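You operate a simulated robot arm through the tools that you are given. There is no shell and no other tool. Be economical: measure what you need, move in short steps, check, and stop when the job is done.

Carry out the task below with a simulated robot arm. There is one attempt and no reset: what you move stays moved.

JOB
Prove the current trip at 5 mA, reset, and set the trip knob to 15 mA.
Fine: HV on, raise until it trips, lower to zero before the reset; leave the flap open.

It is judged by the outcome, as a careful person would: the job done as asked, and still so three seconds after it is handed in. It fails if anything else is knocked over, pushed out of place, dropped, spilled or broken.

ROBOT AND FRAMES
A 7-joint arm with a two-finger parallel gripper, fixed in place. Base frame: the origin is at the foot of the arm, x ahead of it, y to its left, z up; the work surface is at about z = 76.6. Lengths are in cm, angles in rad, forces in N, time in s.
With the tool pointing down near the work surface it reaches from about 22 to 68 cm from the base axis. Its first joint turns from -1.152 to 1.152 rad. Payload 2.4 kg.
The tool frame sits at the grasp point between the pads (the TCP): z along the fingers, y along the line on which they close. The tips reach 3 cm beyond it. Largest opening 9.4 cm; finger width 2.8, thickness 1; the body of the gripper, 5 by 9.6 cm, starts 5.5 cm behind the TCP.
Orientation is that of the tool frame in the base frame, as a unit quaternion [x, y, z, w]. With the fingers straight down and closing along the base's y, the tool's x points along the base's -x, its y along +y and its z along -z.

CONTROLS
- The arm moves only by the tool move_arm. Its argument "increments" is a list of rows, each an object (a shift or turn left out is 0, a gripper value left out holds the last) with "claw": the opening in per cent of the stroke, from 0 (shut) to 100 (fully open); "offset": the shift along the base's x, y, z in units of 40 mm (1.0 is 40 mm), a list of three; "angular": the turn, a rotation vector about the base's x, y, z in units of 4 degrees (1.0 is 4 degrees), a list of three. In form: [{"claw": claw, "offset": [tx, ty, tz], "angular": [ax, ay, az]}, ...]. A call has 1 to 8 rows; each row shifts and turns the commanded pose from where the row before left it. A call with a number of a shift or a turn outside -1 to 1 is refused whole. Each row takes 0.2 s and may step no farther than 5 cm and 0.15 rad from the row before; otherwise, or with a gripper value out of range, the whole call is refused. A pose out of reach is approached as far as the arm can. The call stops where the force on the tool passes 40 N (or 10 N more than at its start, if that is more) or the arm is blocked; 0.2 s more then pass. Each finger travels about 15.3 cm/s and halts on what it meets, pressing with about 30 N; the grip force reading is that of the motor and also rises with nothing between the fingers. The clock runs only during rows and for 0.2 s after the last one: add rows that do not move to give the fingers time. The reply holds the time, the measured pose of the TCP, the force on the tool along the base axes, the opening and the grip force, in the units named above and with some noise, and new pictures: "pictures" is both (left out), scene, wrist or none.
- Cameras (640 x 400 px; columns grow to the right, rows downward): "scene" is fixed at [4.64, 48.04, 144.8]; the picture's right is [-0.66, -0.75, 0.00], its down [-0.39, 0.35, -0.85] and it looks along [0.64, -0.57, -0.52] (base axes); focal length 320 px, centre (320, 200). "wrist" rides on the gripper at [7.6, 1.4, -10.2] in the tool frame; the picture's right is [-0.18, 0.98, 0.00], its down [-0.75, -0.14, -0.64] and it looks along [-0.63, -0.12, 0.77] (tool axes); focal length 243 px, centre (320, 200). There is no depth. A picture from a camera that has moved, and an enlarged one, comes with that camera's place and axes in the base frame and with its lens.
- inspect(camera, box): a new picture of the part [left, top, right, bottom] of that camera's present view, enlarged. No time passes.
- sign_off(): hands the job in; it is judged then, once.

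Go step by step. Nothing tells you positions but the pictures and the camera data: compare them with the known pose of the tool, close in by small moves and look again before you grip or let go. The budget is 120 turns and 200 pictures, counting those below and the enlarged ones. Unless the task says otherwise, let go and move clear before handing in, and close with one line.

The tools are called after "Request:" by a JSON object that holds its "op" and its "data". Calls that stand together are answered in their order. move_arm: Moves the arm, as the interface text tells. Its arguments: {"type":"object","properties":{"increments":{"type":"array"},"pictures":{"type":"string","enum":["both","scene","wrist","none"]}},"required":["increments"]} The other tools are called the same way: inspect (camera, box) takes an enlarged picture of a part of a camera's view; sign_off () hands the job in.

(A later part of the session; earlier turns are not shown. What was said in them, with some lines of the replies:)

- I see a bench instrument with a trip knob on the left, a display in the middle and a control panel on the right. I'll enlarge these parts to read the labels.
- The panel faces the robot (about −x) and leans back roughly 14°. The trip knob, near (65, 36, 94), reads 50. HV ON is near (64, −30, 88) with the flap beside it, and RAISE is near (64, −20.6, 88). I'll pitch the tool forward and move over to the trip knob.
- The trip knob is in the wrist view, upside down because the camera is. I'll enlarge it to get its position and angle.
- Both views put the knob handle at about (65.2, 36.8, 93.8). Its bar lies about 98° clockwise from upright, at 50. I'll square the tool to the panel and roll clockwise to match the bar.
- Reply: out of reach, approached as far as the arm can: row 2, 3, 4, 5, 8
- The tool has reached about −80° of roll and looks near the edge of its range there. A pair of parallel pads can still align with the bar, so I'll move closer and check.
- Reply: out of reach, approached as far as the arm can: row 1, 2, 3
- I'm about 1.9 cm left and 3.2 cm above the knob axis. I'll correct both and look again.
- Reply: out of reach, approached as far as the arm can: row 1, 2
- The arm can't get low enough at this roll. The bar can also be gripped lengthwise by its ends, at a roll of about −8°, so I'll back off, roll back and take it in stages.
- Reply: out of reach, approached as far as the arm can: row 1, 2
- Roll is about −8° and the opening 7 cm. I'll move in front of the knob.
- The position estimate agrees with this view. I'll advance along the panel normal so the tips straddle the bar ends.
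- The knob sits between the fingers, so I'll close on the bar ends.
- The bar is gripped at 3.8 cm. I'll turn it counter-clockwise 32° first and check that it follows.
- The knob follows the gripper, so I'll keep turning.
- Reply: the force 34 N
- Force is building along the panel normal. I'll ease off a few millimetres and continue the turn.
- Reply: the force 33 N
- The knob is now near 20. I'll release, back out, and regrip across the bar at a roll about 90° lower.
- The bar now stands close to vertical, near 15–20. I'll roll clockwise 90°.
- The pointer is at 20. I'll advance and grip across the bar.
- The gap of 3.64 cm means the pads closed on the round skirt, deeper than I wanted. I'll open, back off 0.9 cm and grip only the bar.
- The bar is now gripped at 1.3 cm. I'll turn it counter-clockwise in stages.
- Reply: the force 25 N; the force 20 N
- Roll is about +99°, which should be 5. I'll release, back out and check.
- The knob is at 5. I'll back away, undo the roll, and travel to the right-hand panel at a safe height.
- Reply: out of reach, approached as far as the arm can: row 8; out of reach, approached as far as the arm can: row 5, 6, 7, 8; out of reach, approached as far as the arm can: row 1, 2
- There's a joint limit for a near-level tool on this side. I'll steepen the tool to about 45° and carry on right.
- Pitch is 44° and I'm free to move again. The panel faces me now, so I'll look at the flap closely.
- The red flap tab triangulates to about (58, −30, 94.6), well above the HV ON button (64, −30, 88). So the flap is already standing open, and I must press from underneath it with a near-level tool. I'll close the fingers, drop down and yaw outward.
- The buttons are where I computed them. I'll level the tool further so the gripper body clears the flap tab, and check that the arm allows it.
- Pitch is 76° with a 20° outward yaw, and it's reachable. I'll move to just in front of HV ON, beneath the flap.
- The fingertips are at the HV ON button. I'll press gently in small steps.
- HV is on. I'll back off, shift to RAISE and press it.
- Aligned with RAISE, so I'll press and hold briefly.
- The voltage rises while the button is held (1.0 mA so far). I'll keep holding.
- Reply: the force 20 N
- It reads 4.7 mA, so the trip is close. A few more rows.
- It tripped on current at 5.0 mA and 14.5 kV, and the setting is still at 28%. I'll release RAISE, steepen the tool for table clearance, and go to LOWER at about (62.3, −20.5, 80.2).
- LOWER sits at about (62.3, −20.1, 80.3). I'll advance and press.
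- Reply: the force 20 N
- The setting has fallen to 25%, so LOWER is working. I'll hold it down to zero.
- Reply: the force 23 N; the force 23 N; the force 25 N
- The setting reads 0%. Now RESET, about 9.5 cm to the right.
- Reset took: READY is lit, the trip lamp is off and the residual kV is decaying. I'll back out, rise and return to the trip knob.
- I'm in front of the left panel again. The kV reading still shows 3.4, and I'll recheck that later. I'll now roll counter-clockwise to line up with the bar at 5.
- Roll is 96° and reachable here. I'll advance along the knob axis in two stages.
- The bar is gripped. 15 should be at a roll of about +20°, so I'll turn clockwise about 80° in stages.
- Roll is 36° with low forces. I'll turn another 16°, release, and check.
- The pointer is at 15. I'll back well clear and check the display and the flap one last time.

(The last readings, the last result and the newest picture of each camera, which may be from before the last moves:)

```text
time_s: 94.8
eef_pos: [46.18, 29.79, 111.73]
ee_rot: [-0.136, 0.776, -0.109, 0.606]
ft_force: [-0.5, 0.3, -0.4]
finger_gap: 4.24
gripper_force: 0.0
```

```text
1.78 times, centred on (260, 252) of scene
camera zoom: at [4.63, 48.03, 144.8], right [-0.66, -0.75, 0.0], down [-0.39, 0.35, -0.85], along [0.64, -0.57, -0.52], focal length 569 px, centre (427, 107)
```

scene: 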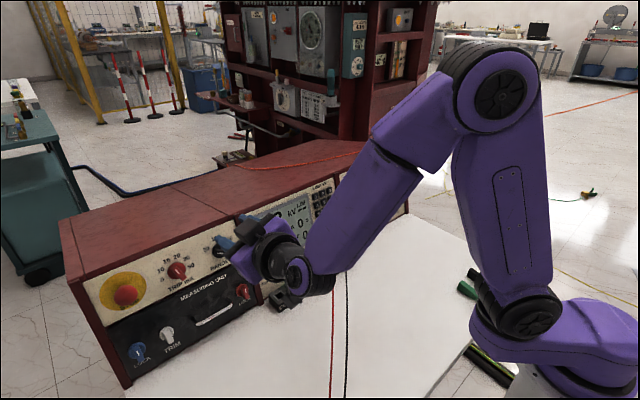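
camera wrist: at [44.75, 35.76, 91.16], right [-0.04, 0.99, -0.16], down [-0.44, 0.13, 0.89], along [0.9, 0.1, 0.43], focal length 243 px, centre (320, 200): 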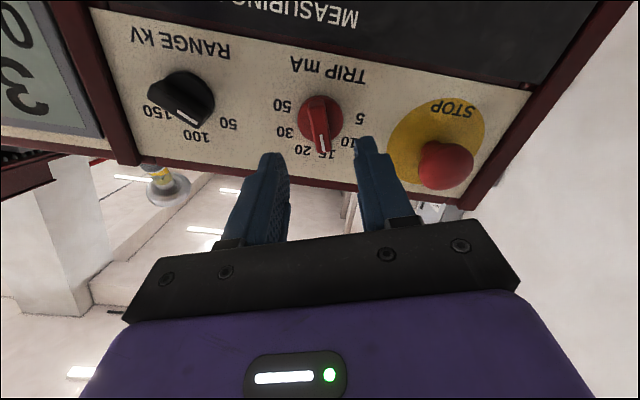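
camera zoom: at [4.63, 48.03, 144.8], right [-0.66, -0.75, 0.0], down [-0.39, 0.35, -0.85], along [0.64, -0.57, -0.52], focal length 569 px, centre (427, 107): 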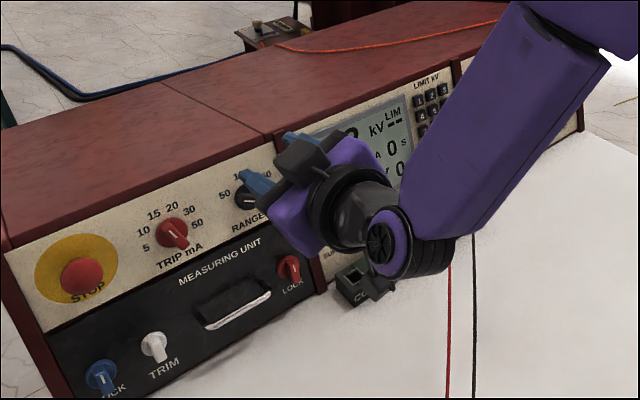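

The arm hides the display, so I'll retract and raise it further.

Request:
{"op": "move_arm", "data": {"increments": [{"offset": [-0.6, -0.7, 0.7], "angular": [0, 1, 0]}, {"offset": [-0.4, -0.8, 0.7], "angular": [0, 1, 0]}, {"offset": [-0.4, -0.8, 0.5], "angular": [0, 1, 0]}, {"offset": [0, -0.9, 0.2], "angular": [0, 1, 0]}, {"offset": [0, -0.9, 0], "angular": [0, 1, 0]}, {"offset": [0, -0.9, 0], "angular": [0, 1, 0]}, {"offset": [0, -0.9, 0], "angular": [0, 1, 0]}, {"offset": [0, -0.9, 0], "angular": [0, 1, 0]}], "pictures": "none"}}

Request:
{"op": "move_arm", "data": {"increments": [{"offset": [0, -0.9, 0], "angular": [0, 1, 0]}, {"offset": [0, -0.9, 0], "angular": [0, 1, 0]}, {"offset": [0, -0.9, 0]}, {"offset": [0, -0.9, 0]}, {}], "pictures": "scene"}}

Request:
{"op": "inspect", "data": {"camera": "scene", "box": [80, 140, 440, 365]}}

```text
time_s: 96.6
eef_pos: [40.59, 2.43, 120.16]
ee_rot: [-0.161, 0.913, -0.066, 0.369]
ft_force: [0.1, -0.7, 0.2]
finger_gap: 4.2
gripper_force: 0.0
```

```text
time_s: 97.8
eef_pos: [38.92, -5.44, 118.98]
ee_rot: [-0.164, 0.937, -0.056, 0.305]
ft_force: [0.0, -0.8, -0.1]
finger_gap: 4.23
gripper_force: 0.1
out of reach, approached as far as the arm can: row 3, 4
```

scene: 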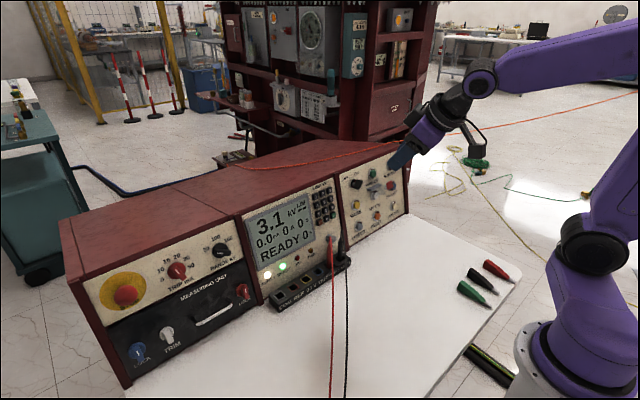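

```text
1.78 times, centred on (260, 252) of scene
camera zoom: at [4.63, 48.03, 144.8], right [-0.66, -0.75, 0.0], down [-0.39, 0.35, -0.85], along [0.64, -0.57, -0.52], focal length 569 px, centre (427, 107)
```

zoom: 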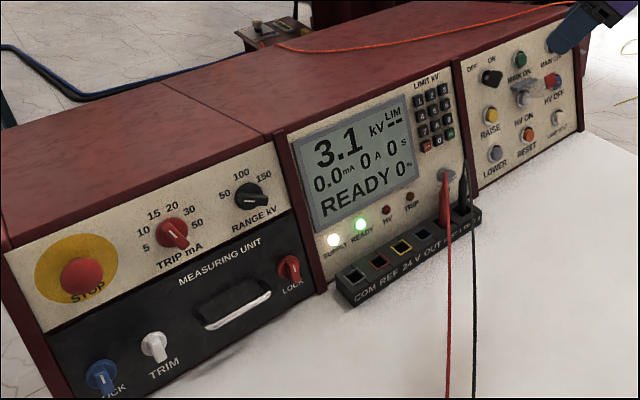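

The unit shows READY at 0% with HV off, the trip knob is at 15, the flap is open and nothing is disturbed. The residual kV (3.1) is still bleeding down by itself. Handing in now.

Request:
{"op": "sign_off", "data": {}}

```text
The job is handed in.
```

The current trip was proved at 5.0 mA (14.5 kV), lowered to 0% and reset to READY; the trip knob is now at 15 mA, the flap is open, and 3.1 kV was still showing and falling slowly at hand-in.
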